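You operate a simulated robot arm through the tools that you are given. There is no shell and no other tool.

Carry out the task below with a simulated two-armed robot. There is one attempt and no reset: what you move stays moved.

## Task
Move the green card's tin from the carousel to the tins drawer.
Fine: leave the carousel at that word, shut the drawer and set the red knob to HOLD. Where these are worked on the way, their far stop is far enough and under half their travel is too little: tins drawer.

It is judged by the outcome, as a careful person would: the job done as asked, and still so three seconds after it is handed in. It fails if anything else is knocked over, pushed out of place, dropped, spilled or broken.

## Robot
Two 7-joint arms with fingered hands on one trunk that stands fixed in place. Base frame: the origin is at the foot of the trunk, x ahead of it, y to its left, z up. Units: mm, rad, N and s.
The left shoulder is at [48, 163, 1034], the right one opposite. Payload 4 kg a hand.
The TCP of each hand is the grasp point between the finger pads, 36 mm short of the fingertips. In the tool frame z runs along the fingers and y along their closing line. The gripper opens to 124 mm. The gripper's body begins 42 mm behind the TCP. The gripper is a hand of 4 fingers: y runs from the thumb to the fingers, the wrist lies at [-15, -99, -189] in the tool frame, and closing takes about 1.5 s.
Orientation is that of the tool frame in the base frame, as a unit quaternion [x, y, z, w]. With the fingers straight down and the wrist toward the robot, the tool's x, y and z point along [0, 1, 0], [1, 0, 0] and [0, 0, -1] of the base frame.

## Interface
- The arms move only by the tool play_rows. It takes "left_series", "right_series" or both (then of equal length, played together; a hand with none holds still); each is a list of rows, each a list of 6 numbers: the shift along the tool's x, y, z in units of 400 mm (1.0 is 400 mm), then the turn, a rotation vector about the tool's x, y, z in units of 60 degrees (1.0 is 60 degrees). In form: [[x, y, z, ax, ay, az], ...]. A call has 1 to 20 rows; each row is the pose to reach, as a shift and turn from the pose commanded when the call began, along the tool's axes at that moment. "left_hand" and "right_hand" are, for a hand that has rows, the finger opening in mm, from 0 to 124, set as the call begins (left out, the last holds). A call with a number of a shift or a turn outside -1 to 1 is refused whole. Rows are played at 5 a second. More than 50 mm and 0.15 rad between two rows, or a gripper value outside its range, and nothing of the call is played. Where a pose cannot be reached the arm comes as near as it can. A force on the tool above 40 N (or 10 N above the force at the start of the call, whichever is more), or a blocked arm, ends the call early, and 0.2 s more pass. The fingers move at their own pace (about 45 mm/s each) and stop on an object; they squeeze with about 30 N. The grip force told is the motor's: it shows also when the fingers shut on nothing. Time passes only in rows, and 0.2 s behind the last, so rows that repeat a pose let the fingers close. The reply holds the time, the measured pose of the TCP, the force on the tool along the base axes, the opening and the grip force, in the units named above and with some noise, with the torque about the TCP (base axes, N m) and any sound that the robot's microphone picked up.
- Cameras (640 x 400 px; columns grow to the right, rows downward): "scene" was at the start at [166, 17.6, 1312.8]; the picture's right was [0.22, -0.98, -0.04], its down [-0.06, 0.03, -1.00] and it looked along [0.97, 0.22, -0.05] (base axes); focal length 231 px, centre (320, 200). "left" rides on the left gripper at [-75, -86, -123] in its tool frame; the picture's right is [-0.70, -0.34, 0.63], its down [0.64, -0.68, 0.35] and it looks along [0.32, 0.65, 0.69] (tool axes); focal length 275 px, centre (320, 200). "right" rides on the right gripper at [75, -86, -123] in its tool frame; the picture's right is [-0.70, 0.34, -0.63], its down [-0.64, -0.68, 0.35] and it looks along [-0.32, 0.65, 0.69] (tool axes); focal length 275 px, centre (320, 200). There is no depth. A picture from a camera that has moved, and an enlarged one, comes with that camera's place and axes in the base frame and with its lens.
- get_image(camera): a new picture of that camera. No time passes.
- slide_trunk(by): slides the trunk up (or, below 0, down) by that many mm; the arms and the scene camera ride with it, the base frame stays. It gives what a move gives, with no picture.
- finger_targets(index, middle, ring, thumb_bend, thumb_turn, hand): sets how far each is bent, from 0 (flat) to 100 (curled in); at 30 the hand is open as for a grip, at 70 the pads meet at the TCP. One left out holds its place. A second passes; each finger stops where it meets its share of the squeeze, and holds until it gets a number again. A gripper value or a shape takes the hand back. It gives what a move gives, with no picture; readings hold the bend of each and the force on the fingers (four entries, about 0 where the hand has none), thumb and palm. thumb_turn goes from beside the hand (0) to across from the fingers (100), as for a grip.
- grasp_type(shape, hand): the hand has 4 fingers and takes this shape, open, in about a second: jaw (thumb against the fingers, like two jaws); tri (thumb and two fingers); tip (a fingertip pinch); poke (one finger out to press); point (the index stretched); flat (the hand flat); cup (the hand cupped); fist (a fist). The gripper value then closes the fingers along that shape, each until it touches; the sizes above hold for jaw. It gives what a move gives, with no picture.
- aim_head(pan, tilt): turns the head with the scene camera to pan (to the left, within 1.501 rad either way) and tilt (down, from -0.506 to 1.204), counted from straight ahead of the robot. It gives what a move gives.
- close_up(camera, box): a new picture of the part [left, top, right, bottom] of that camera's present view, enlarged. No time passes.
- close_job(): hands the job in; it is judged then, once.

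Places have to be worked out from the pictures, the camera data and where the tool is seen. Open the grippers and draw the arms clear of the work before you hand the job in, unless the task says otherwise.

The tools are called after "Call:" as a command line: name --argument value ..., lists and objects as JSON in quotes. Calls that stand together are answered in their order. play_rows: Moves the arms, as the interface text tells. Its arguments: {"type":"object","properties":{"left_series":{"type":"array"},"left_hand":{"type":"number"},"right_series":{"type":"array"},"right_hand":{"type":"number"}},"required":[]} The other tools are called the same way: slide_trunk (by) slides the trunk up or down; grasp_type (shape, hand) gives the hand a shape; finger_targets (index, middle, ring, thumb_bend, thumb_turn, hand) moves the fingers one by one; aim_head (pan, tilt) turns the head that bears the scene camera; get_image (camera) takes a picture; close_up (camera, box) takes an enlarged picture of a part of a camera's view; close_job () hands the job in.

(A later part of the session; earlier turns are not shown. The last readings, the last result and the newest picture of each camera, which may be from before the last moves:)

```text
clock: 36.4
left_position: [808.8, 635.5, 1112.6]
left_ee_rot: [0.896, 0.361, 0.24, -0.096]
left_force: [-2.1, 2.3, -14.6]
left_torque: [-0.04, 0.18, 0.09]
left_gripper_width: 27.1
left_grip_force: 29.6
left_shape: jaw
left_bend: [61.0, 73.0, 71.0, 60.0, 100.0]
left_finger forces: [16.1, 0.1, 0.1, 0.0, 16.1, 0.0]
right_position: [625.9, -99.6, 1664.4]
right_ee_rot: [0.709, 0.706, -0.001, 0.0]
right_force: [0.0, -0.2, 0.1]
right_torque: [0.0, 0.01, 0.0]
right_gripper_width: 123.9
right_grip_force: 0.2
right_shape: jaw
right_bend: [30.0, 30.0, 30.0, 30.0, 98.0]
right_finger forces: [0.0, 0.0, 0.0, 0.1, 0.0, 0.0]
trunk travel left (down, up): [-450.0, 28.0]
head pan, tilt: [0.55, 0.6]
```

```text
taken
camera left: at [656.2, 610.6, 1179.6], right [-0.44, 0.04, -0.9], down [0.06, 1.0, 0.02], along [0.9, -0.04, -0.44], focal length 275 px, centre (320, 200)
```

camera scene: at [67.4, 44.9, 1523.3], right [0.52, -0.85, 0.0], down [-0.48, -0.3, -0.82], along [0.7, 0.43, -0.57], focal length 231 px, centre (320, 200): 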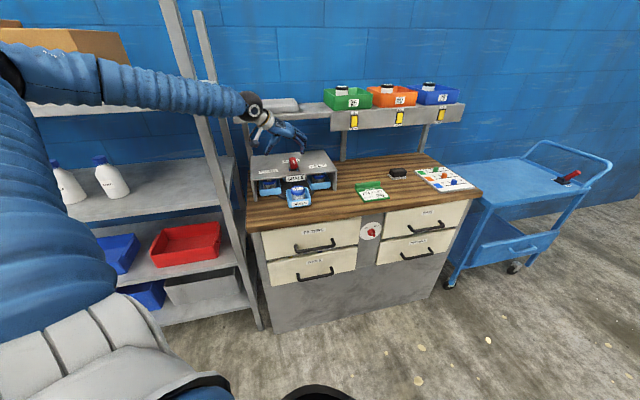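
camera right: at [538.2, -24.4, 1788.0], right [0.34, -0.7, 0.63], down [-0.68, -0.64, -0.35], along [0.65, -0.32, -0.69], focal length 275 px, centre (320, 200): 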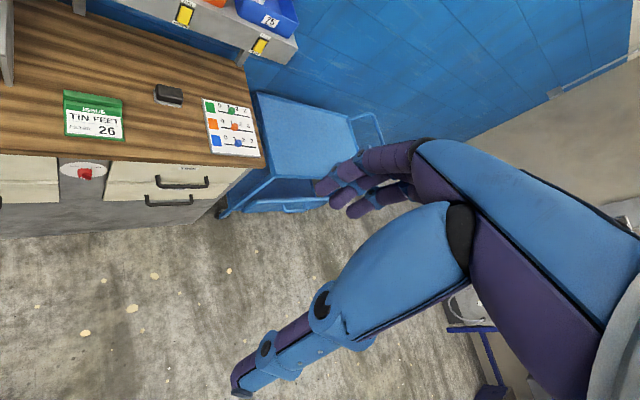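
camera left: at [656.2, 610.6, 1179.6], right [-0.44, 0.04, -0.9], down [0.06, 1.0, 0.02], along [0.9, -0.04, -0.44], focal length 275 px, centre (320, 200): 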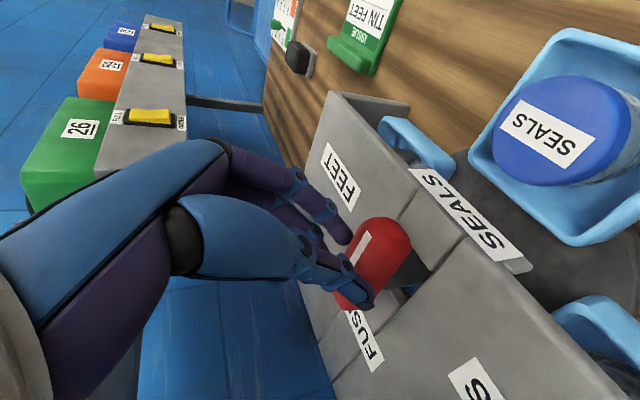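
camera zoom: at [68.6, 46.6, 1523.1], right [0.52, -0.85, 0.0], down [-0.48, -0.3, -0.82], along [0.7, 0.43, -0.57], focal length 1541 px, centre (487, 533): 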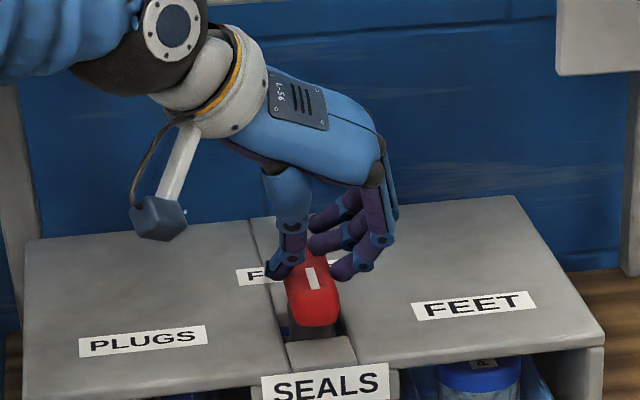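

The fingers slid up the handle and it did not rise, so it is not a simple lift. I open, rise, close the fingers, and try pressing down on the handle's top instead.

Call:
play_rows --left_series '[[0, 0, 0, 0, 0, 0], [0, 0, 0, 0, 0, 0], [0, 0, 0, 0, 0, 0], [0.02, 0, -0.0346, 0, 0, 0], [0.05, 0, -0.0865, 0, 0, 0]]' --left_hand 124

Call:
play_rows --left_series '[[0, 0, 0, 0, 0, 0], [0, 0, 0, 0, 0, 0], [0, 0, 0, 0, 0, 0], [0, 0, 0, 0, 0, 0], [0, 0, 0, 0, 0, 0], [0, 0, 0, 0, 0, 0], [0, 0, 0, 0, 0, 0], [0, 0, 0, 0, 0, 0]]' --left_hand 0

Call:
close_up --camera "scene" --box '[250, 120, 340, 180]'

Call:
close_up --camera "left" --box '[260, 150, 460, 400]'

```text
clock: 37.6
left_position: [807.7, 633.6, 1156.7]
left_ee_rot: [0.897, 0.36, 0.24, -0.096]
left_force: [0.5, 0.2, -0.6]
left_torque: [0.01, -0.04, -0.01]
left_gripper_width: 123.9
left_grip_force: 0.0
left_shape: jaw
left_bend: [30.0, 30.0, 30.0, 30.0, 98.0]
left_finger forces: [0.1, 0.1, 0.0, 0.1, 0.0, 0.0]
right_position: [623.8, -101.3, 1664.9]
right_ee_rot: [0.709, 0.705, 0.0, 0.0]
right_force: [-0.7, 0.2, -0.6]
right_torque: [0.0, 0.02, -0.01]
right_gripper_width: 123.7
right_grip_force: 0.1
right_shape: jaw
right_bend: [30.0, 30.0, 30.0, 30.0, 98.0]
right_finger forces: [0.1, 0.1, 0.0, 0.1, 0.1, 0.0]
trunk travel left (down, up): [-450.0, 28.0]
head pan, tilt: [0.55, 0.6]
```

```text
clock: 39.4
left_position: [807.4, 632.8, 1154.4]
left_ee_rot: [0.896, 0.36, 0.24, -0.097]
left_force: [0.3, 0.3, -0.6]
left_torque: [-0.03, -0.01, -0.01]
left_gripper_width: 0.0
left_grip_force: 19.6
left_shape: jaw
left_bend: [70.0, 70.0, 70.0, 71.0, 100.0]
left_finger forces: [0.0, 0.0, 0.0, 0.0, 0.0, 0.1]
right_position: [624.3, -102.8, 1665.4]
right_ee_rot: [0.709, 0.706, 0.001, 0.0]
right_force: [-0.6, 0.3, 0.1]
right_torque: [-0.01, -0.03, -0.01]
right_gripper_width: 123.7
right_grip_force: 0.0
right_shape: jaw
right_bend: [30.0, 30.0, 30.0, 30.0, 98.0]
right_finger forces: [0.1, 0.1, 0.1, 0.2, 0.1, 0.0]
trunk travel left (down, up): [-450.0, 28.0]
head pan, tilt: [0.55, 0.6]
```

```text
6.67 times, centred on (295, 150) of scene
camera zoom: at [67.7, 45.1, 1523.2], right [0.52, -0.85, 0.0], down [-0.48, -0.3, -0.82], along [0.7, 0.43, -0.57], focal length 1541 px, centre (487, 533)
```

zoom: 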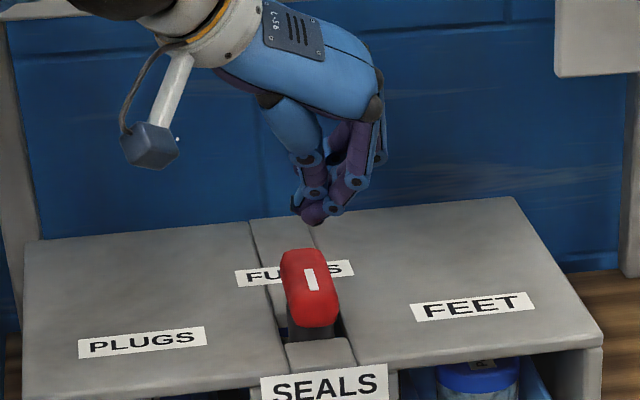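

```text
1.60 times, centred on (360, 275) of left
camera zoom: at [655.9, 609.0, 1221.7], right [-0.44, 0.04, -0.9], down [0.06, 1.0, 0.02], along [0.9, -0.04, -0.44], focal length 440 px, centre (256, 80)
```

zoom: 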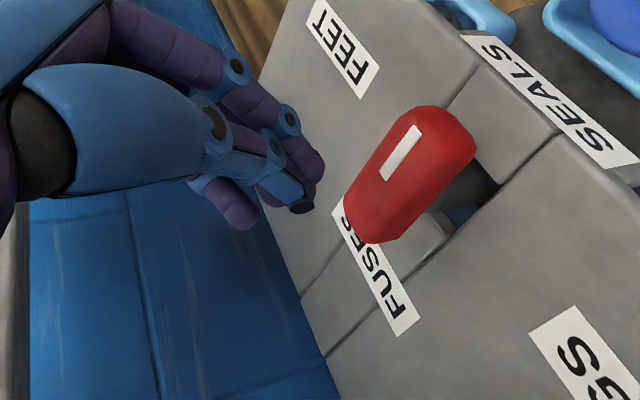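

The lowest fingertip is about 35 mm above the front half of the handle top. I press down gently in small steps and watch the force.

Call:
play_rows --left_series '[[-0.0187, 0, 0.0324, 0, 0, 0], [-0.0337, 0, 0.0584, 0, 0, 0], [-0.04, 0, 0.0692, 0, 0, 0], [-0.0437, 0, 0.0757, 0, 0, 0], [-0.0475, 0, 0.0822, 0, 0, 0], [-0.0512, 0, 0.0886, 0, 0, 0], [-0.055, 0, 0.0951, 0, 0, 0]]'

Call:
close_up --camera "scene" --box '[250, 120, 340, 180]'

Call:
close_up --camera "left" --box '[260, 150, 460, 400]'

```text
clock: 41.0
left_position: [808.8, 631.9, 1117.9]
left_ee_rot: [0.895, 0.36, 0.244, -0.096]
left_force: [13.0, -0.3, 38.6]
left_torque: [0.38, -0.53, -0.11]
left_gripper_width: 0.2
left_grip_force: 29.9
left_shape: jaw
left_bend: [70.0, 70.0, 70.0, 71.0, 100.0]
left_finger forces: [59.9, 0.1, 0.0, 0.1, 0.0, 0.0]
right_position: [621.7, -105.8, 1665.8]
right_ee_rot: [0.709, 0.705, 0.001, 0.0]
right_force: [0.3, -0.3, 0.2]
right_torque: [0.0, 0.0, -0.02]
right_gripper_width: 123.5
right_grip_force: 0.0
right_shape: jaw
right_bend: [30.0, 30.0, 30.0, 30.0, 98.0]
right_finger forces: [0.0, 0.1, 0.0, 0.0, 0.0, 0.0]
trunk travel left (down, up): [-450.0, 28.0]
head pan, tilt: [0.55, 0.6]
```

```text
6.67 times, centred on (295, 150) of scene
camera zoom: at [65.7, 42.0, 1523.7], right [0.52, -0.85, 0.0], down [-0.48, -0.29, -0.83], along [0.7, 0.43, -0.56], focal length 1541 px, centre (487, 533)
```

zoom: 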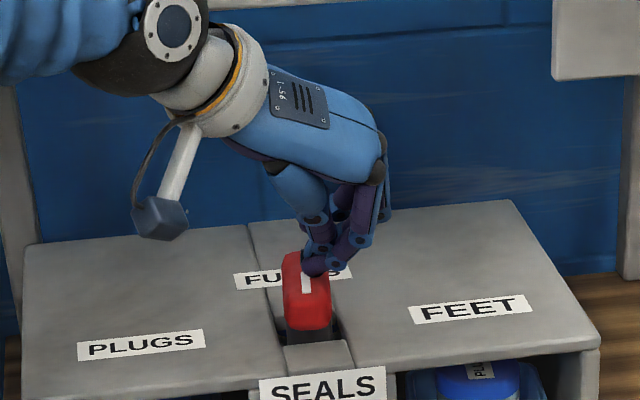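

```text
1.60 times, centred on (360, 275) of left
camera zoom: at [656.2, 606.9, 1182.9], right [-0.43, 0.05, -0.9], down [0.06, 1.0, 0.03], along [0.9, -0.04, -0.43], focal length 440 px, centre (256, 80)
```

zoom: 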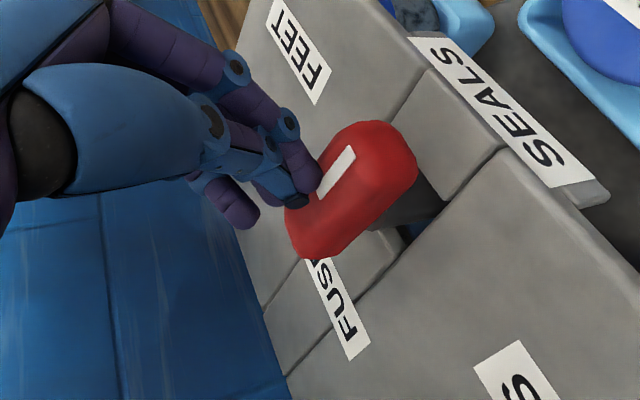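

38 N straight down moves nothing, so it is not a press either. The FREE/HOLD knob may lock the carousel, so I lift off and take a careful look at the knob's true position.

Call:
play_rows --left_series '[[0.02, 0, -0.0346, 0, 0, 0], [0.06, 0, -0.1038, 0, 0, 0], [0.06, 0, -0.15, 0, 0, 0]]'

Call:
close_up --camera "scene" --box '[355, 215, 387, 247]'

Call:
close_up --camera "right" --box '[55, 150, 115, 190]'

Call:
close_up --camera "scene" --box '[240, 140, 345, 210]'

```text
clock: 41.8
left_position: [798.8, 627.0, 1172.7]
left_ee_rot: [0.897, 0.36, 0.239, -0.097]
left_force: [-0.5, -0.4, 0.3]
left_torque: [0.01, -0.01, 0.02]
left_gripper_width: 0.3
left_grip_force: 30.2
left_shape: jaw
left_bend: [70.0, 70.0, 70.0, 72.0, 100.0]
left_finger forces: [0.1, 0.0, 0.0, 0.0, 0.1, 0.0]
right_position: [624.2, -103.5, 1665.5]
right_ee_rot: [0.709, 0.705, 0.0, 0.001]
right_force: [-0.5, 0.9, 0.4]
right_torque: [0.0, 0.02, -0.01]
right_gripper_width: 123.6
right_grip_force: 0.1
right_shape: jaw
right_bend: [30.0, 30.0, 30.0, 30.0, 98.0]
right_finger forces: [0.0, 0.0, 0.0, 0.1, 0.0, 0.0]
trunk travel left (down, up): [-450.0, 28.0]
head pan, tilt: [0.55, 0.6]
```

```text
12.50 times, centred on (371, 231) of scene
camera zoom: at [66.9, 44.2, 1523.3], right [0.52, -0.85, 0.0], down [-0.48, -0.29, -0.82], along [0.7, 0.43, -0.57], focal length 2890 px, centre (-318, -188)
```

zoom: 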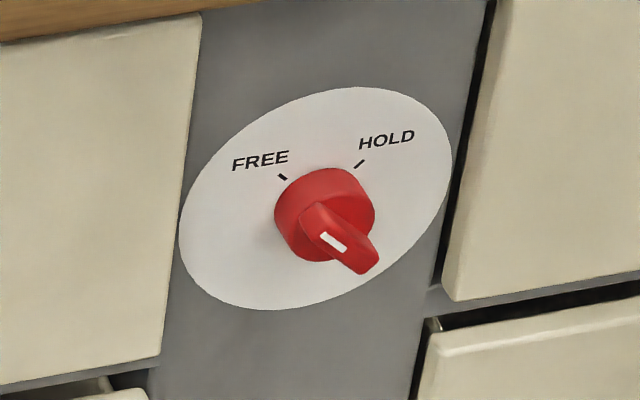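

```text
10.00 times, centred on (85, 170) of right
camera zoom: at [537.7, -28.2, 1788.2], right [0.33, -0.7, 0.63], down [-0.68, -0.64, -0.35], along [0.65, -0.32, -0.69], focal length 2753 px, centre (2670, 500)
```

zoom: 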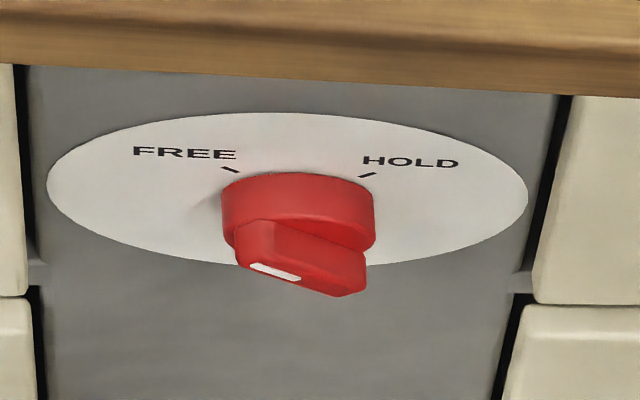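

```text
5.71 times, centred on (292, 175) of scene
camera zoom: at [66.9, 44.2, 1523.3], right [0.52, -0.85, 0.0], down [-0.48, -0.29, -0.82], along [0.7, 0.43, -0.57], focal length 1321 px, centre (477, 343)
```

zoom: 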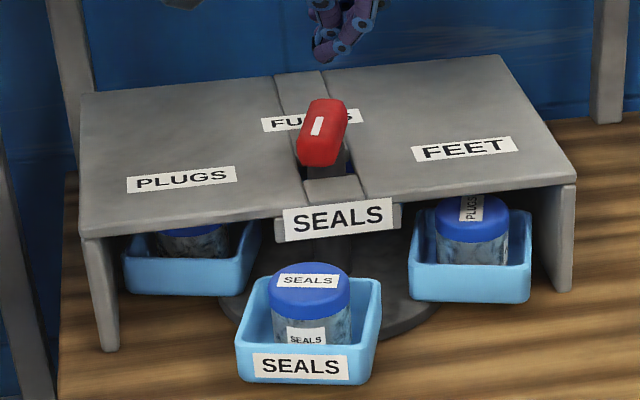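

Rubbing on the handle has turned the carousel the other way, clockwise from above, by about 25°, and it stays there. So it is a one-way ratchet: FEET must come round clockwise by 270° (PLUGS, FUSES, then FEET). I back off and turn the hand to the pushing attitude with the narrow pinch.

Call:
play_rows --left_series '[[-0.065, 0, -0.0375, 0, 0, 0], [-0.13, 0, -0.075, 0, 0, 0], [-0.13, 0, -0.075, 0.0062, -0.0033, -0.109], [-0.13, 0, -0.075, 0.0124, -0.0066, -0.2181], [-0.13, 0, -0.075, 0.0186, -0.0099, -0.3271], [-0.13, 0, -0.075, 0.0247, -0.0133, -0.4362], [-0.13, 0, -0.075, 0.0309, -0.0166, -0.5452], [-0.13, 0, -0.075, 0.0371, -0.0199, -0.6543], [-0.13, 0, -0.075, 0.0433, -0.0232, -0.7633]]'

Call:
play_rows --left_series '[[0, 0, 0, 0.0062, -0.0033, -0.109], [0, 0, 0, 0.0124, -0.0066, -0.2181], [0, 0, 0, 0.0186, -0.0099, -0.3271], [0, 0, 0, 0.0247, -0.0133, -0.4362], [0, 0, 0, 0.0309, -0.0166, -0.5452], [0, 0, 0, 0.0371, -0.0199, -0.6543], [0, 0, 0, 0.0433, -0.0232, -0.7633]]'

Call:
grasp_type --shape "tip" --hand "left"

Call:
play_rows --left_series '[[0, 0, 0, 0, 0, 0], [0, 0, 0, 0, 0, 0], [0, 0, 0, 0, 0, 0], [0, 0, 0, 0, 0, 0], [0, 0, 0, 0, 0, 0], [0, 0, 0, 0, 0, 0], [0, 0, 0, 0, 0, 0], [0, 0, 0, 0, 0, 0]]' --left_hand 0

Call:
get_image --camera "left"

Call:
close_up --camera "scene" --box '[240, 130, 345, 210]'

```text
clock: 43.8
left_position: [758.3, 588.1, 1174.0]
left_ee_rot: [0.686, 0.687, 0.24, -0.011]
left_force: [0.3, 0.1, 0.0]
left_torque: [-0.02, -0.02, 0.0]
left_gripper_width: 0.0
left_grip_force: 30.3
left_shape: jaw
left_bend: [70.0, 70.0, 70.0, 72.0, 100.0]
left_finger forces: [0.0, 0.0, 0.1, 0.0, 0.0, 0.1]
right_position: [624.0, -102.5, 1665.5]
right_ee_rot: [0.709, 0.705, -0.001, 0.0]
right_force: [-0.2, 0.3, -0.4]
right_torque: [0.01, -0.01, -0.01]
right_gripper_width: 123.7
right_grip_force: 0.0
right_shape: jaw
right_bend: [30.0, 30.0, 30.0, 30.0, 98.0]
right_finger forces: [0.0, 0.0, 0.1, 0.0, 0.1, 0.0]
trunk travel left (down, up): [-450.0, 28.0]
head pan, tilt: [0.55, 0.6]
```

```text
clock: 45.4
left_position: [758.4, 588.1, 1173.2]
left_ee_rot: [0.367, 0.905, 0.201, 0.076]
left_force: [0.2, 0.2, 0.4]
left_torque: [-0.01, 0.01, -0.02]
left_gripper_width: 0.0
left_grip_force: 30.0
left_shape: jaw
left_bend: [70.0, 70.0, 70.0, 72.0, 100.0]
left_finger forces: [0.1, 0.0, 0.1, 0.1, 0.0, 0.0]
right_position: [624.8, -102.3, 1664.6]
right_ee_rot: [0.709, 0.706, 0.0, -0.001]
right_force: [-0.6, -0.4, -0.4]
right_torque: [0.02, 0.03, -0.03]
right_gripper_width: 123.6
right_grip_force: 0.1
right_shape: jaw
right_bend: [30.0, 30.0, 30.0, 30.0, 98.0]
right_finger forces: [0.0, 0.1, 0.1, 0.0, 0.0, 0.0]
trunk travel left (down, up): [-450.0, 28.0]
head pan, tilt: [0.55, 0.6]
```

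```text
clock: 46.3
left_position: [757.7, 588.5, 1173.4]
left_ee_rot: [0.367, 0.905, 0.202, 0.075]
left_force: [-0.1, 0.3, 0.5]
left_torque: [0.01, -0.02, 0.02]
left_gripper_width: 123.8
left_grip_force: 0.0
left_shape: tip
left_bend: [31.0, 98.0, 99.0, 30.0, 98.0]
left_finger forces: [0.0, 0.1, 0.1, 0.0, 0.0, 0.0]
right_position: [624.7, -102.4, 1665.1]
right_ee_rot: [0.709, 0.705, 0.0, 0.0]
right_force: [0.1, 0.0, -0.1]
right_torque: [-0.01, 0.03, 0.02]
right_gripper_width: 123.8
right_grip_force: 0.0
right_shape: jaw
right_bend: [30.0, 30.0, 30.0, 30.0, 98.0]
right_finger forces: [0.0, 0.1, 0.0, 0.0, 0.0, 0.0]
trunk travel left (down, up): [-450.0, 28.0]
head pan, tilt: [0.55, 0.6]
```

```text
clock: 48.1
left_position: [758.4, 588.1, 1173.5]
left_ee_rot: [0.367, 0.905, 0.202, 0.076]
left_force: [-0.3, 0.0, -0.2]
left_torque: [-0.04, 0.01, 0.01]
left_gripper_width: 0.1
left_grip_force: 19.8
left_shape: tip
left_bend: [70.0, 99.0, 100.0, 70.0, 100.0]
left_finger forces: [0.0, 0.0, 0.0, 0.0, 0.0, 0.0]
right_position: [624.3, -102.5, 1665.2]
right_ee_rot: [0.709, 0.705, 0.0, -0.001]
right_force: [-0.4, -0.3, -0.3]
right_torque: [0.02, 0.0, 0.0]
right_gripper_width: 124.0
right_grip_force: 0.1
right_shape: jaw
right_bend: [30.0, 30.0, 30.0, 30.0, 98.0]
right_finger forces: [0.0, 0.0, 0.0, 0.1, 0.0, 0.0]
trunk travel left (down, up): [-450.0, 28.0]
head pan, tilt: [0.55, 0.6]
```

```text
taken
camera left: at [720.8, 442.8, 1246.0], right [0.47, -0.51, -0.72], down [-0.8, 0.11, -0.59], along [0.38, 0.85, -0.35], focal length 275 px, centre (320, 200)
```

left: 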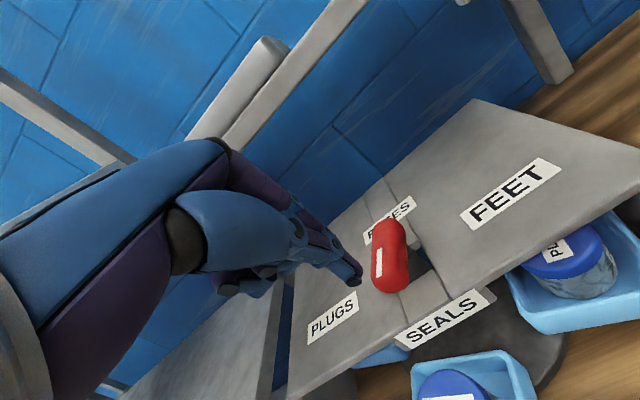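

```text
5.00 times, centred on (292, 170) of scene
camera zoom: at [67.6, 45.0, 1523.2], right [0.52, -0.85, 0.0], down [-0.48, -0.3, -0.82], along [0.7, 0.43, -0.57], focal length 1156 px, centre (458, 350)
```

zoom: 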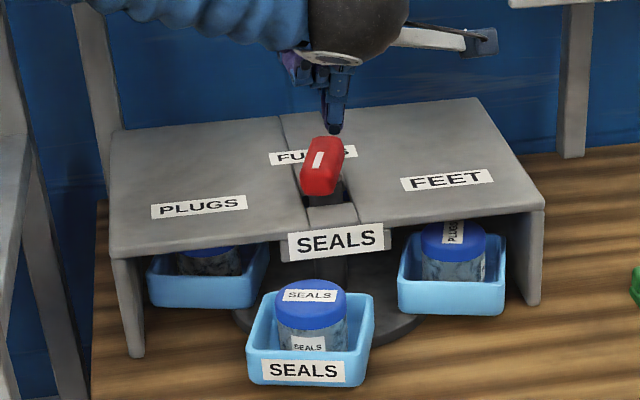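

The tables stay put at about 20° clockwise. I bring the pinch down just to the right of the handle's front end.

Call:
play_rows --left_series '[[-0.0375, 0.0369, 0.0168, 0, 0, 0], [-0.075, 0.0738, 0.0335, 0, 0, 0], [-0.0757, 0.0432, 0.0992, 0, 0, 0], [-0.0763, 0.0126, 0.1648, 0, 0, 0], [-0.077, -0.018, 0.2305, 0, 0, 0]]'

Call:
get_image --camera "left"

Call:
close_up --camera "scene" --box '[250, 130, 340, 190]'

```text
clock: 49.3
left_position: [803.2, 590.0, 1089.7]
left_ee_rot: [0.367, 0.905, 0.202, 0.076]
left_force: [0.6, -0.4, 0.1]
left_torque: [0.02, -0.02, -0.01]
left_gripper_width: 0.1
left_grip_force: 30.1
left_shape: tip
left_bend: [70.0, 100.0, 100.0, 71.0, 100.0]
left_finger forces: [0.0, 0.1, 0.0, 0.0, 0.0, 0.1]
right_position: [625.5, -102.9, 1664.8]
right_ee_rot: [0.709, 0.706, 0.0, 0.0]
right_force: [1.1, -0.5, -0.1]
right_torque: [0.0, 0.01, -0.02]
right_gripper_width: 123.6
right_grip_force: 0.0
right_shape: jaw
right_bend: [30.0, 30.0, 30.0, 30.0, 98.0]
right_finger forces: [0.0, 0.1, 0.0, 0.0, 0.0, 0.0]
trunk travel left (down, up): [-450.0, 28.0]
head pan, tilt: [0.55, 0.6]
```

```text
taken
camera left: at [766.0, 444.7, 1160.7], right [0.47, -0.51, -0.72], down [-0.8, 0.11, -0.59], along [0.38, 0.85, -0.35], focal length 275 px, centre (320, 200)
```

left: 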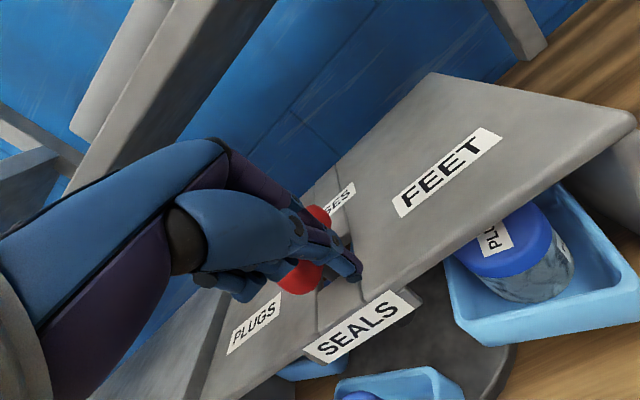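

```text
6.67 times, centred on (295, 160) of scene
camera zoom: at [68.4, 45.3, 1523.1], right [0.52, -0.85, 0.0], down [-0.48, -0.3, -0.82], along [0.7, 0.43, -0.57], focal length 1541 px, centre (487, 467)
```

zoom: 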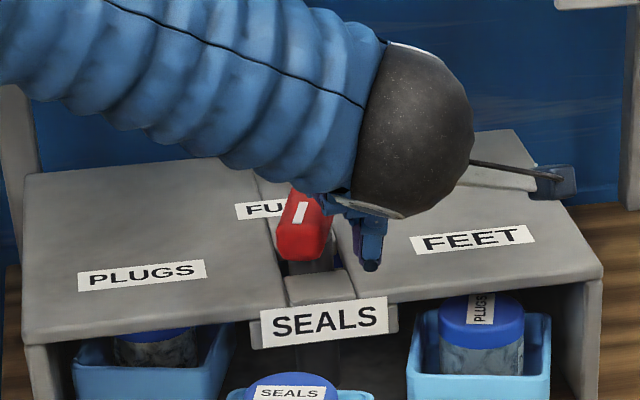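

The pinch is right of the handle's front end. I sweep it left along the arc, slowly, up to about 80° and check.

Call:
play_rows --left_series '[[0.018, 0.004, 0.012, 0, 0, 0], [0.036, 0.008, 0.0151, 0, 0, 0], [0.0508, 0.003, 0.0129, 0, 0, 0], [0.0655, -0.0021, 0.0107, 0, 0, 0], [0.0815, -0.003, 0.0105, 0, 0, 0], [0.0975, -0.0029, 0.0107, 0, 0, 0], [0.1127, 0.001, 0.0128, 0, 0, 0], [0.1278, 0.0063, 0.0153, 0, 0, 0]]'

Call:
get_image --camera "left"

Call:
close_up --camera "scene" --box '[240, 130, 345, 210]'

```text
clock: 51.1
left_position: [767.4, 628.7, 1083.3]
left_ee_rot: [0.367, 0.905, 0.201, 0.077]
left_force: [0.6, -0.3, 1.5]
left_torque: [0.01, 0.0, 0.02]
left_gripper_width: 0.0
left_grip_force: 29.9
left_shape: tip
left_bend: [70.0, 100.0, 100.0, 71.0, 100.0]
left_finger forces: [0.0, 0.0, 0.0, 0.0, 0.0, 0.0]
right_position: [624.0, -101.9, 1665.1]
right_ee_rot: [0.709, 0.705, 0.001, 0.0]
right_force: [0.2, -0.6, 0.2]
right_torque: [-0.01, 0.02, 0.01]
right_gripper_width: 123.8
right_grip_force: 0.1
right_shape: jaw
right_bend: [30.0, 30.0, 30.0, 30.0, 98.0]
right_finger forces: [0.0, 0.0, 0.0, 0.0, 0.1, 0.0]
trunk travel left (down, up): [-450.0, 28.0]
head pan, tilt: [0.55, 0.6]
```

```text
taken
camera left: at [730.5, 483.8, 1155.9], right [0.47, -0.51, -0.72], down [-0.8, 0.11, -0.59], along [0.38, 0.86, -0.35], focal length 275 px, centre (320, 200)
```

left: 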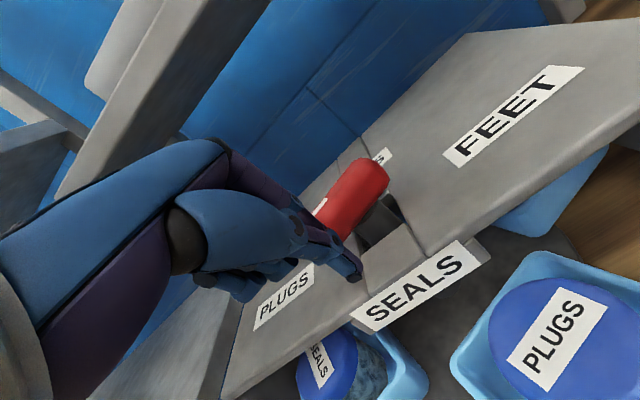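

```text
5.00 times, centred on (292, 170) of scene
camera zoom: at [67.3, 45.5, 1523.2], right [0.52, -0.85, 0.0], down [-0.48, -0.3, -0.82], along [0.7, 0.43, -0.57], focal length 1156 px, centre (458, 350)
```

zoom: 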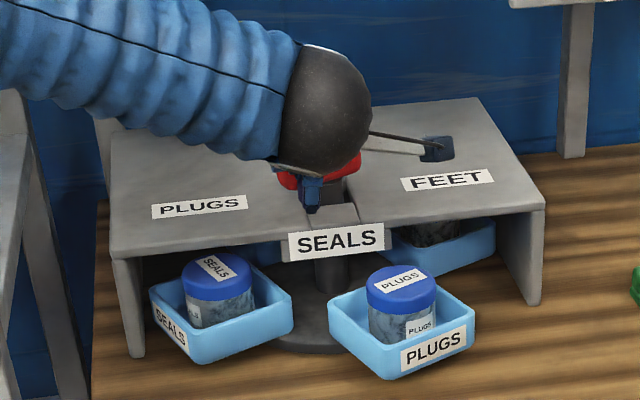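

That works with almost no force: PLUGS is coming to the front. I continue the sweep around the left side to about 140°.

Call:
play_rows --left_series '[[0.0107, 0.0115, 0.0055, 0, 0, 0], [0.0213, 0.023, 0.011, 0, 0, 0], [0.0296, 0.0354, 0.0168, 0, 0, 0], [0.0378, 0.0478, 0.0225, 0, 0, 0], [0.0406, 0.0583, 0.0275, 0, 0, 0], [0.0433, 0.0688, 0.0325, 0, 0, 0], [0.043, 0.0797, 0.0375, 0, 0, 0], [0.0428, 0.0905, 0.0425, 0, 0, 0]]'

Call:
get_image --camera "left"

Call:
close_up --camera "scene" --box '[240, 130, 345, 210]'

```text
clock: 52.9
left_position: [783.4, 668.4, 1083.3]
left_ee_rot: [0.367, 0.905, 0.201, 0.076]
left_force: [-0.4, 0.5, -1.1]
left_torque: [0.01, -0.02, -0.02]
left_gripper_width: 0.0
left_grip_force: 30.1
left_shape: tip
left_bend: [70.0, 100.0, 100.0, 71.0, 100.0]
left_finger forces: [0.1, 0.0, 0.1, 0.1, 0.1, 0.0]
right_position: [624.3, -102.8, 1665.0]
right_ee_rot: [0.709, 0.705, 0.0, 0.0]
right_force: [1.2, -0.1, 0.2]
right_torque: [0.0, -0.04, 0.01]
right_gripper_width: 123.5
right_grip_force: 0.1
right_shape: jaw
right_bend: [30.0, 30.0, 30.0, 30.0, 98.0]
right_finger forces: [0.0, 0.0, 0.1, 0.0, 0.0, 0.0]
trunk travel left (down, up): [-450.0, 28.0]
head pan, tilt: [0.55, 0.6]
```

```text
taken
camera left: at [746.2, 523.3, 1154.5], right [0.47, -0.51, -0.72], down [-0.8, 0.11, -0.59], along [0.38, 0.85, -0.35], focal length 275 px, centre (320, 200)
```

left: 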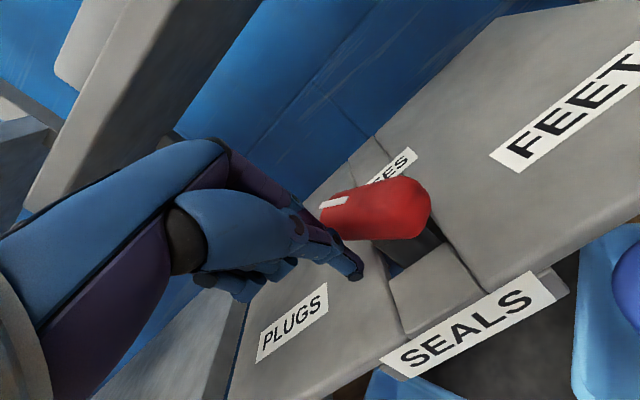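

```text
5.00 times, centred on (292, 170) of scene
camera zoom: at [67.9, 45.0, 1523.2], right [0.52, -0.85, 0.0], down [-0.48, -0.3, -0.82], along [0.7, 0.43, -0.57], focal length 1156 px, centre (458, 350)
```

zoom: 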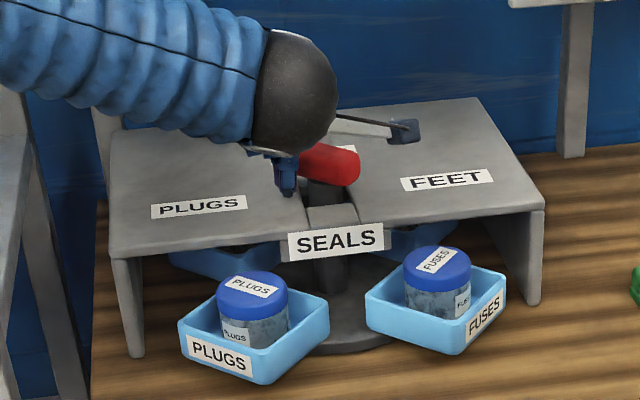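

The pointer is near 125° and FUSES is approaching the front. I lift the pinch over and set it down to the right of the handle's tail, for the second sweep.

Call:
play_rows --left_series '[[0.002, -0.0453, -0.021, 0, 0, 0], [0.0045, -0.059, -0.11, 0, 0, 0], [-0.044, -0.062, -0.167, 0, 0, 0], [-0.1188, -0.0645, -0.169, 0, 0, 0], [-0.192, -0.0443, -0.1603, 0, 0, 0], [-0.2063, -0.0535, -0.0823, 0, 0, 0], [-0.2075, -0.052, -0.0263, 0, 0, 0], [-0.2135, -0.0093, -0.0065, 0, 0, 0]]'

Call:
get_image --camera "left"

Call:
close_up --camera "scene" --box '[240, 130, 345, 210]'

```text
clock: 54.7
left_position: [841.1, 605.6, 1084.1]
left_ee_rot: [0.368, 0.905, 0.202, 0.077]
left_force: [0.1, -0.6, 0.5]
left_torque: [0.0, 0.02, -0.01]
left_gripper_width: 0.0
left_grip_force: 30.0
left_shape: tip
left_bend: [70.0, 100.0, 100.0, 71.0, 100.0]
left_finger forces: [0.0, 0.0, 0.0, 0.0, 0.1, 0.1]
right_position: [624.8, -103.4, 1665.3]
right_ee_rot: [0.71, 0.705, 0.0, 0.0]
right_force: [-0.6, -0.3, 0.2]
right_torque: [0.01, 0.01, 0.01]
right_gripper_width: 123.7
right_grip_force: 0.1
right_shape: jaw
right_bend: [30.0, 30.0, 30.0, 30.0, 98.0]
right_finger forces: [0.1, 0.1, 0.0, 0.0, 0.0, 0.0]
trunk travel left (down, up): [-450.0, 28.0]
head pan, tilt: [0.55, 0.6]
```

```text
taken
camera left: at [804.1, 460.5, 1156.1], right [0.47, -0.51, -0.72], down [-0.8, 0.11, -0.59], along [0.38, 0.86, -0.35], focal length 275 px, centre (320, 200)
```

left: 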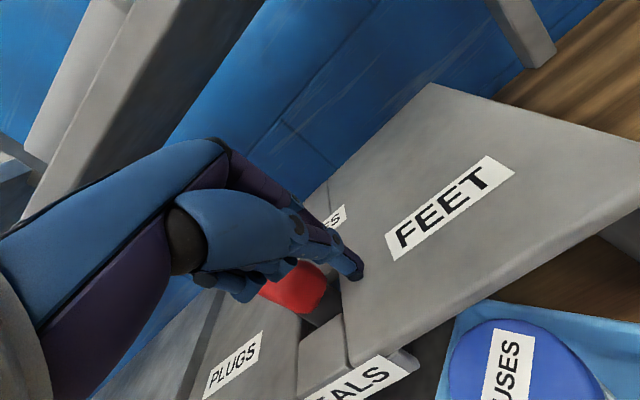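

```text
5.00 times, centred on (292, 170) of scene
camera zoom: at [68.1, 44.6, 1523.2], right [0.52, -0.85, 0.0], down [-0.48, -0.3, -0.82], along [0.7, 0.43, -0.57], focal length 1156 px, centre (458, 350)
```

zoom: 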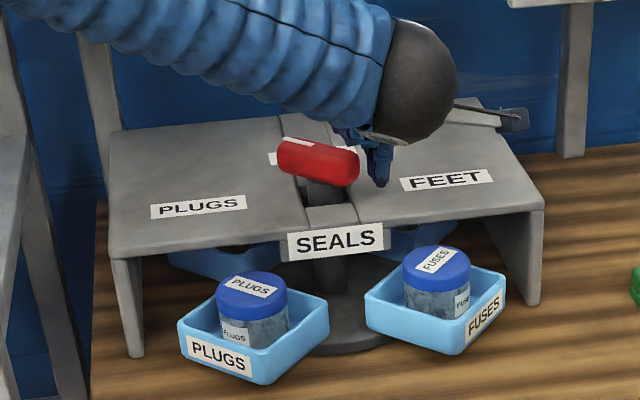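

The pinch is right of the tail. I sweep it around to the front and left, up to roughly 230°.

Call:
play_rows --left_series '[[0.0161, 0, 0, 0, 0, 0], [0.0323, 0.0001, 0.0004, 0, 0, 0], [0.0348, -0.0142, -0.0063, 0, 0, 0], [0.0373, -0.0285, -0.013, 0, 0, 0], [0.0449, -0.0412, -0.0188, 0, 0, 0], [0.0525, -0.0538, -0.0245, 0, 0, 0], [0.0645, -0.0634, -0.0289, 0, 0, 0], [0.0765, -0.073, -0.0333, 0, 0, 0], [0.0914, -0.0783, -0.0356, 0, 0, 0], [0.1063, -0.0835, -0.0378, 0, 0, 0], [0.1223, -0.0842, -0.0378, 0, 0, 0], [0.1383, -0.084, -0.0375, 0, 0, 0]]'

Call:
get_image --camera "left"

Call:
close_up --camera "scene" --box '[240, 130, 345, 210]'

```text
clock: 57.3
left_position: [775.3, 619.8, 1080.8]
left_ee_rot: [0.366, 0.905, 0.201, 0.076]
left_force: [-1.0, 0.3, 1.2]
left_torque: [-0.02, 0.0, 0.02]
left_gripper_width: 0.0
left_grip_force: 30.2
left_shape: tip
left_bend: [70.0, 100.0, 100.0, 71.0, 99.0]
left_finger forces: [0.0, 0.1, 0.1, 0.1, 0.1, 0.0]
right_position: [623.0, -102.4, 1663.7]
right_ee_rot: [0.709, 0.705, 0.0, 0.0]
right_force: [-1.3, 0.2, 0.5]
right_torque: [0.04, -0.03, 0.01]
right_gripper_width: 123.7
right_grip_force: 0.1
right_shape: jaw
right_bend: [30.0, 30.0, 30.0, 30.0, 98.0]
right_finger forces: [0.0, 0.0, 0.0, 0.1, 0.1, 0.0]
trunk travel left (down, up): [-450.0, 28.0]
head pan, tilt: [0.55, 0.6]
```

```text
taken
camera left: at [737.7, 475.0, 1154.4], right [0.47, -0.51, -0.72], down [-0.8, 0.11, -0.59], along [0.38, 0.86, -0.35], focal length 275 px, centre (320, 200)
```

left: 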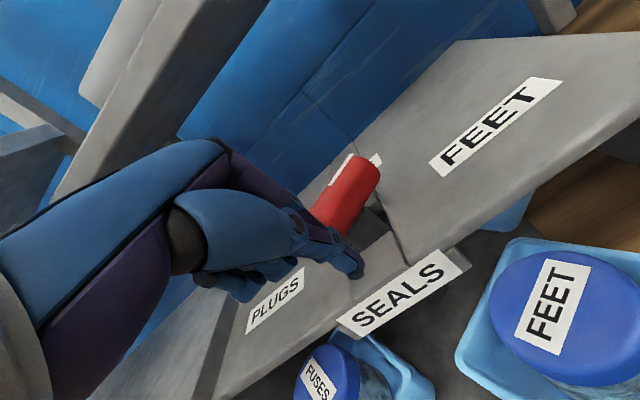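

```text
5.00 times, centred on (292, 170) of scene
camera zoom: at [67.1, 45.5, 1523.2], right [0.52, -0.85, 0.0], down [-0.48, -0.3, -0.82], along [0.7, 0.43, -0.57], focal length 1156 px, centre (458, 350)
```

zoom: 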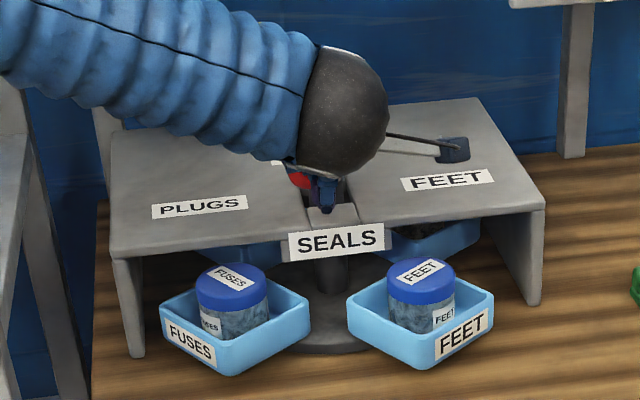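

FEET is about 30° short of the front. I go on carefully for roughly 20° more, then check.

Call:
play_rows --left_series '[[0.0164, 0.0052, 0.0027, 0, 0, 0], [0.0328, 0.0103, 0.0053, 0, 0, 0], [0.043, 0.0173, 0.0085, 0, 0, 0]]'

Call:
get_image --camera "left"

Call:
close_up --camera "scene" --box '[240, 130, 345, 210]'

```text
clock: 58.1
left_position: [769.7, 636.3, 1082.0]
left_ee_rot: [0.367, 0.905, 0.202, 0.075]
left_force: [0.3, 0.2, -0.1]
left_torque: [0.01, 0.04, 0.0]
left_gripper_width: 0.2
left_grip_force: 30.2
left_shape: tip
left_bend: [70.0, 100.0, 100.0, 71.0, 99.0]
left_finger forces: [0.0, 0.1, 0.1, 0.0, 0.0, 0.1]
right_position: [624.1, -102.4, 1665.5]
right_ee_rot: [0.709, 0.705, 0.0, -0.001]
right_force: [0.4, -0.5, -0.8]
right_torque: [0.03, 0.01, 0.01]
right_gripper_width: 123.9
right_grip_force: 0.0
right_shape: jaw
right_bend: [30.0, 30.0, 30.0, 30.0, 98.0]
right_finger forces: [0.0, 0.0, 0.0, 0.0, 0.0, 0.0]
trunk travel left (down, up): [-450.0, 28.0]
head pan, tilt: [0.55, 0.6]
```

```text
taken
camera left: at [732.1, 491.8, 1154.9], right [0.47, -0.51, -0.72], down [-0.8, 0.11, -0.59], along [0.38, 0.85, -0.35], focal length 275 px, centre (320, 200)
```

left: 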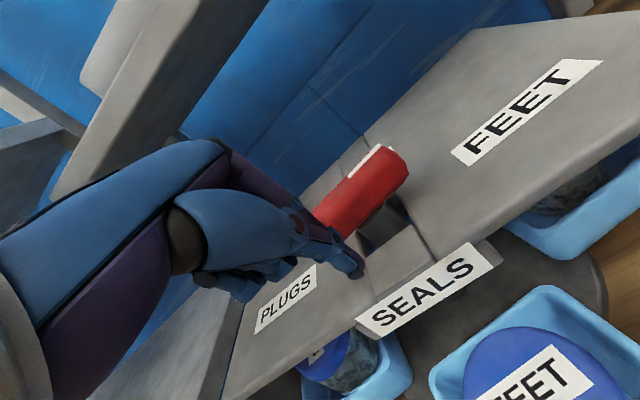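

```text
5.00 times, centred on (292, 170) of scene
camera zoom: at [67.8, 45.1, 1523.2], right [0.52, -0.85, 0.0], down [-0.48, -0.3, -0.82], along [0.7, 0.43, -0.57], focal length 1156 px, centre (458, 350)
```

zoom: 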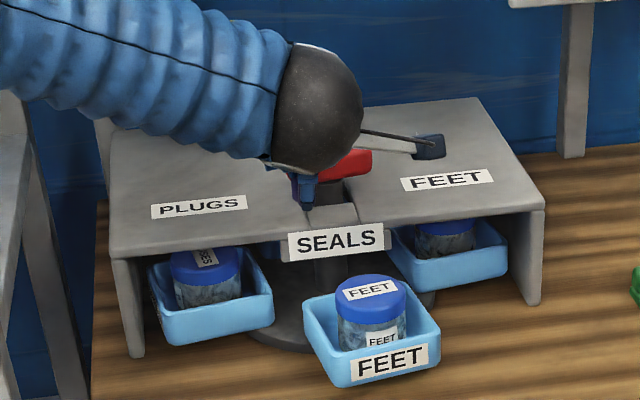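

About 11° remain. I push the tail end forward about 4.5 mm more.

Call:
play_rows --left_series '[[0.001, 0.0051, 0.0024, 0, 0, 0], [0.002, 0.0102, 0.0047, 0, 0, 0], [0.002, 0.0102, 0.0047, 0, 0, 0]]'

Call:
close_up --camera "scene" --box '[240, 130, 345, 210]'

Call:
get_image --camera "left"

```text
clock: 58.9
left_position: [771.7, 640.5, 1083.8]
left_ee_rot: [0.368, 0.904, 0.201, 0.077]
left_force: [1.3, -0.6, 0.0]
left_torque: [-0.02, 0.02, 0.0]
left_gripper_width: 0.1
left_grip_force: 30.4
left_shape: tip
left_bend: [70.0, 100.0, 100.0, 71.0, 99.0]
left_finger forces: [0.1, 0.0, 0.0, 0.1, 0.1, 0.0]
right_position: [624.5, -100.4, 1665.2]
right_ee_rot: [0.709, 0.706, 0.0, 0.0]
right_force: [0.8, -0.1, 1.1]
right_torque: [-0.01, -0.03, -0.02]
right_gripper_width: 123.6
right_grip_force: 0.0
right_shape: jaw
right_bend: [30.0, 30.0, 30.0, 30.0, 98.0]
right_finger forces: [0.1, 0.0, 0.0, 0.0, 0.0, 0.1]
trunk travel left (down, up): [-450.0, 28.0]
head pan, tilt: [0.55, 0.6]
```

```text
5.00 times, centred on (292, 170) of scene
camera zoom: at [67.5, 45.0, 1523.2], right [0.52, -0.85, 0.0], down [-0.48, -0.3, -0.82], along [0.7, 0.43, -0.57], focal length 1156 px, centre (458, 350)
```

zoom: 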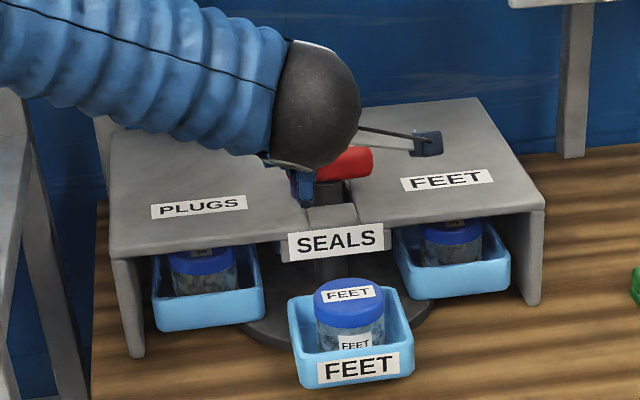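

```text
taken
camera left: at [734.6, 495.4, 1155.6], right [0.47, -0.51, -0.72], down [-0.8, 0.11, -0.59], along [0.38, 0.85, -0.35], focal length 275 px, centre (320, 200)
```

left: 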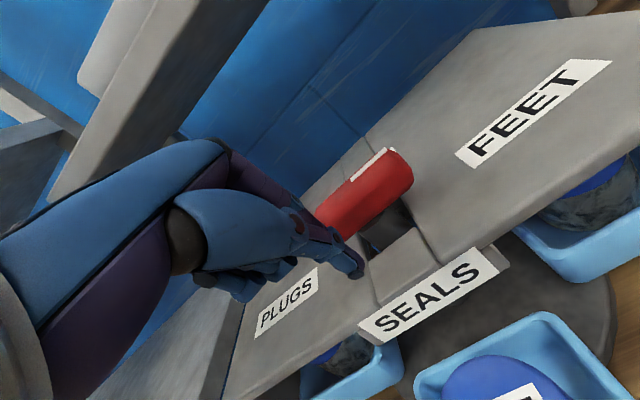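

FEET now stands exactly where SEALS stood at the start, and the handle points to the FEET word. I retract the pinch straight back and up so as not to disturb it.

Call:
play_rows --left_series '[[0.003, -0.034, -0.0158, 0, 0, 0], [0.003, -0.068, -0.0316, 0, 0, 0], [0.006, -0.136, -0.0633, 0, 0, 0], [0.007, -0.083, -0.176, 0, 0, 0], [0.008, -0.03, -0.2895, 0, 0, 0], [0.012, -0.063, -0.396, 0, 0, 0], [0.016, -0.096, -0.503, 0, 0, 0], [0.019, -0.129, -0.61, 0, 0, 0]]'

Call:
get_image --camera "left"

Call:
close_up --camera "scene" --box '[240, 130, 345, 210]'

```text
refused: row 5 steps farther than a row can; nothing moved
```

```text
taken
camera left: at [734.6, 495.4, 1155.6], right [0.47, -0.51, -0.72], down [-0.8, 0.11, -0.59], along [0.38, 0.85, -0.35], focal length 275 px, centre (320, 200)
```

left: 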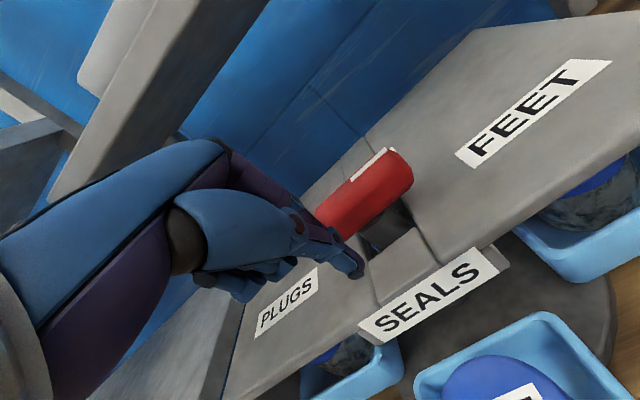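

```text
5.00 times, centred on (292, 170) of scene
camera zoom: at [67.5, 45.0, 1523.2], right [0.52, -0.85, 0.0], down [-0.48, -0.3, -0.82], along [0.7, 0.43, -0.57], focal length 1156 px, centre (458, 350)
```

zoom: 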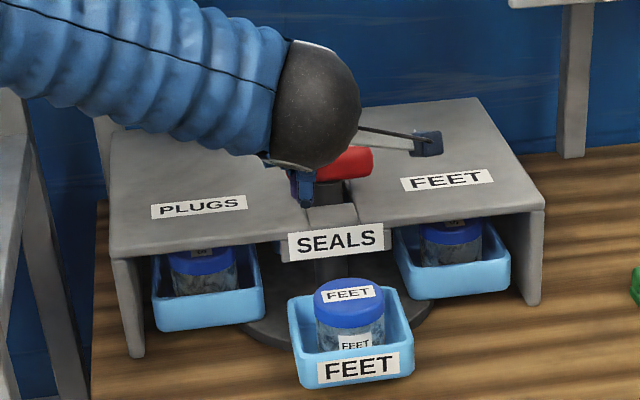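

One step was a touch over 50 mm, so nothing moved. I repeat the retreat with smaller steps.

Call:
play_rows --left_series '[[0.003, -0.034, -0.0158, 0, 0, 0], [0.003, -0.068, -0.0316, 0, 0, 0], [0.006, -0.136, -0.0633, 0, 0, 0], [0.0065, -0.1, -0.139, 0, 0, 0], [0.007, -0.065, -0.214, 0, 0, 0], [0.008, -0.03, -0.2895, 0, 0, 0], [0.011, -0.055, -0.37, 0, 0, 0], [0.014, -0.08, -0.45, 0, 0, 0], [0.016, -0.105, -0.53, 0, 0, 0], [0.019, -0.129, -0.61, 0, 0, 0]]'

Call:
grasp_type --shape "jaw" --hand "left"

Call:
get_image --camera "left"

Call:
close_up --camera "scene" --box '[240, 130, 345, 210]'

Call:
close_up --camera "scene" --box '[360, 190, 480, 270]'

```text
clock: 61.1
left_position: [660.8, 535.2, 1286.9]
left_ee_rot: [0.367, 0.905, 0.202, 0.077]
left_force: [0.2, -0.6, 0.3]
left_torque: [-0.03, 0.0, 0.04]
left_gripper_width: 0.1
left_grip_force: 30.2
left_shape: tip
left_bend: [70.0, 100.0, 100.0, 71.0, 99.0]
left_finger forces: [0.0, 0.1, 0.0, 0.1, 0.1, 0.1]
right_position: [622.6, -103.5, 1665.8]
right_ee_rot: [0.709, 0.705, 0.001, 0.0]
right_force: [0.3, -0.3, -0.5]
right_torque: [-0.05, -0.01, 0.02]
right_gripper_width: 123.9
right_grip_force: 0.1
right_shape: jaw
right_bend: [30.0, 30.0, 30.0, 30.0, 98.0]
right_finger forces: [0.0, 0.0, 0.1, 0.1, 0.0, 0.1]
trunk travel left (down, up): [-450.0, 28.0]
head pan, tilt: [0.55, 0.6]
```

```text
clock: 62.0
left_position: [662.0, 537.5, 1287.5]
left_ee_rot: [0.367, 0.905, 0.202, 0.077]
left_force: [0.1, -0.2, -0.3]
left_torque: [0.02, -0.03, 0.01]
left_gripper_width: 123.3
left_grip_force: 0.0
left_shape: jaw
left_bend: [30.0, 30.0, 30.0, 30.0, 98.0]
left_finger forces: [0.0, 0.1, 0.1, 0.0, 0.0, 0.0]
right_position: [623.8, -102.2, 1665.7]
right_ee_rot: [0.709, 0.705, -0.001, 0.0]
right_force: [0.2, -0.6, 0.7]
right_torque: [0.02, 0.01, 0.01]
right_gripper_width: 123.6
right_grip_force: 0.1
right_shape: jaw
right_bend: [30.0, 30.0, 30.0, 30.0, 98.0]
right_finger forces: [0.0, 0.0, 0.1, 0.0, 0.0, 0.0]
trunk travel left (down, up): [-450.0, 28.0]
head pan, tilt: [0.55, 0.6]
```

```text
taken
camera left: at [625.3, 392.0, 1359.4], right [0.47, -0.51, -0.72], down [-0.8, 0.11, -0.59], along [0.38, 0.85, -0.35], focal length 275 px, centre (320, 200)
```

left: 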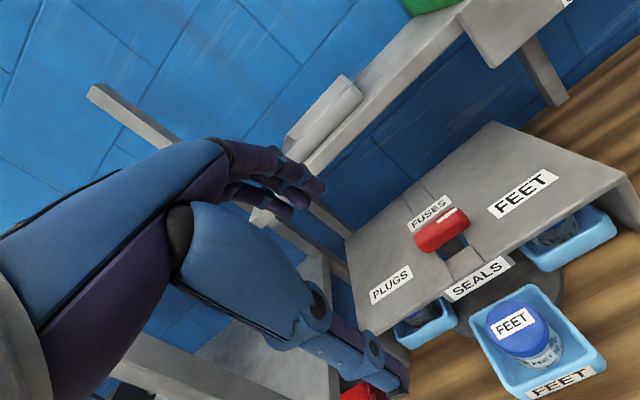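

```text
5.00 times, centred on (292, 170) of scene
camera zoom: at [67.6, 45.1, 1523.2], right [0.52, -0.85, 0.0], down [-0.48, -0.3, -0.82], along [0.7, 0.43, -0.57], focal length 1156 px, centre (458, 350)
```

zoom: 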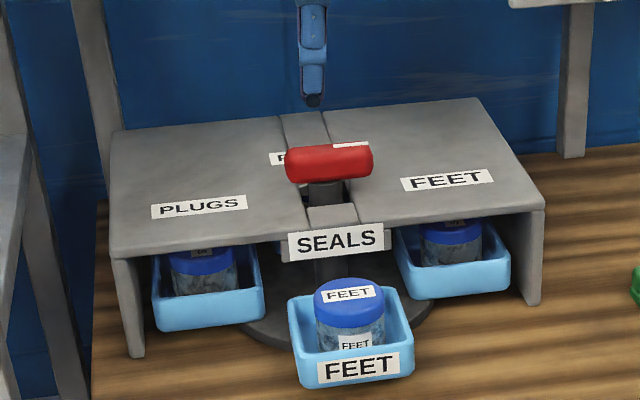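

```text
5.00 times, centred on (420, 230) of scene
camera zoom: at [67.6, 45.1, 1523.2], right [0.52, -0.85, 0.0], down [-0.48, -0.3, -0.82], along [0.7, 0.43, -0.57], focal length 1156 px, centre (-180, 50)
```

zoom: 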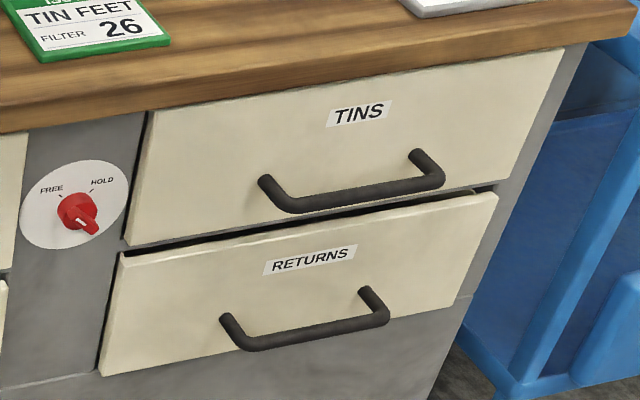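

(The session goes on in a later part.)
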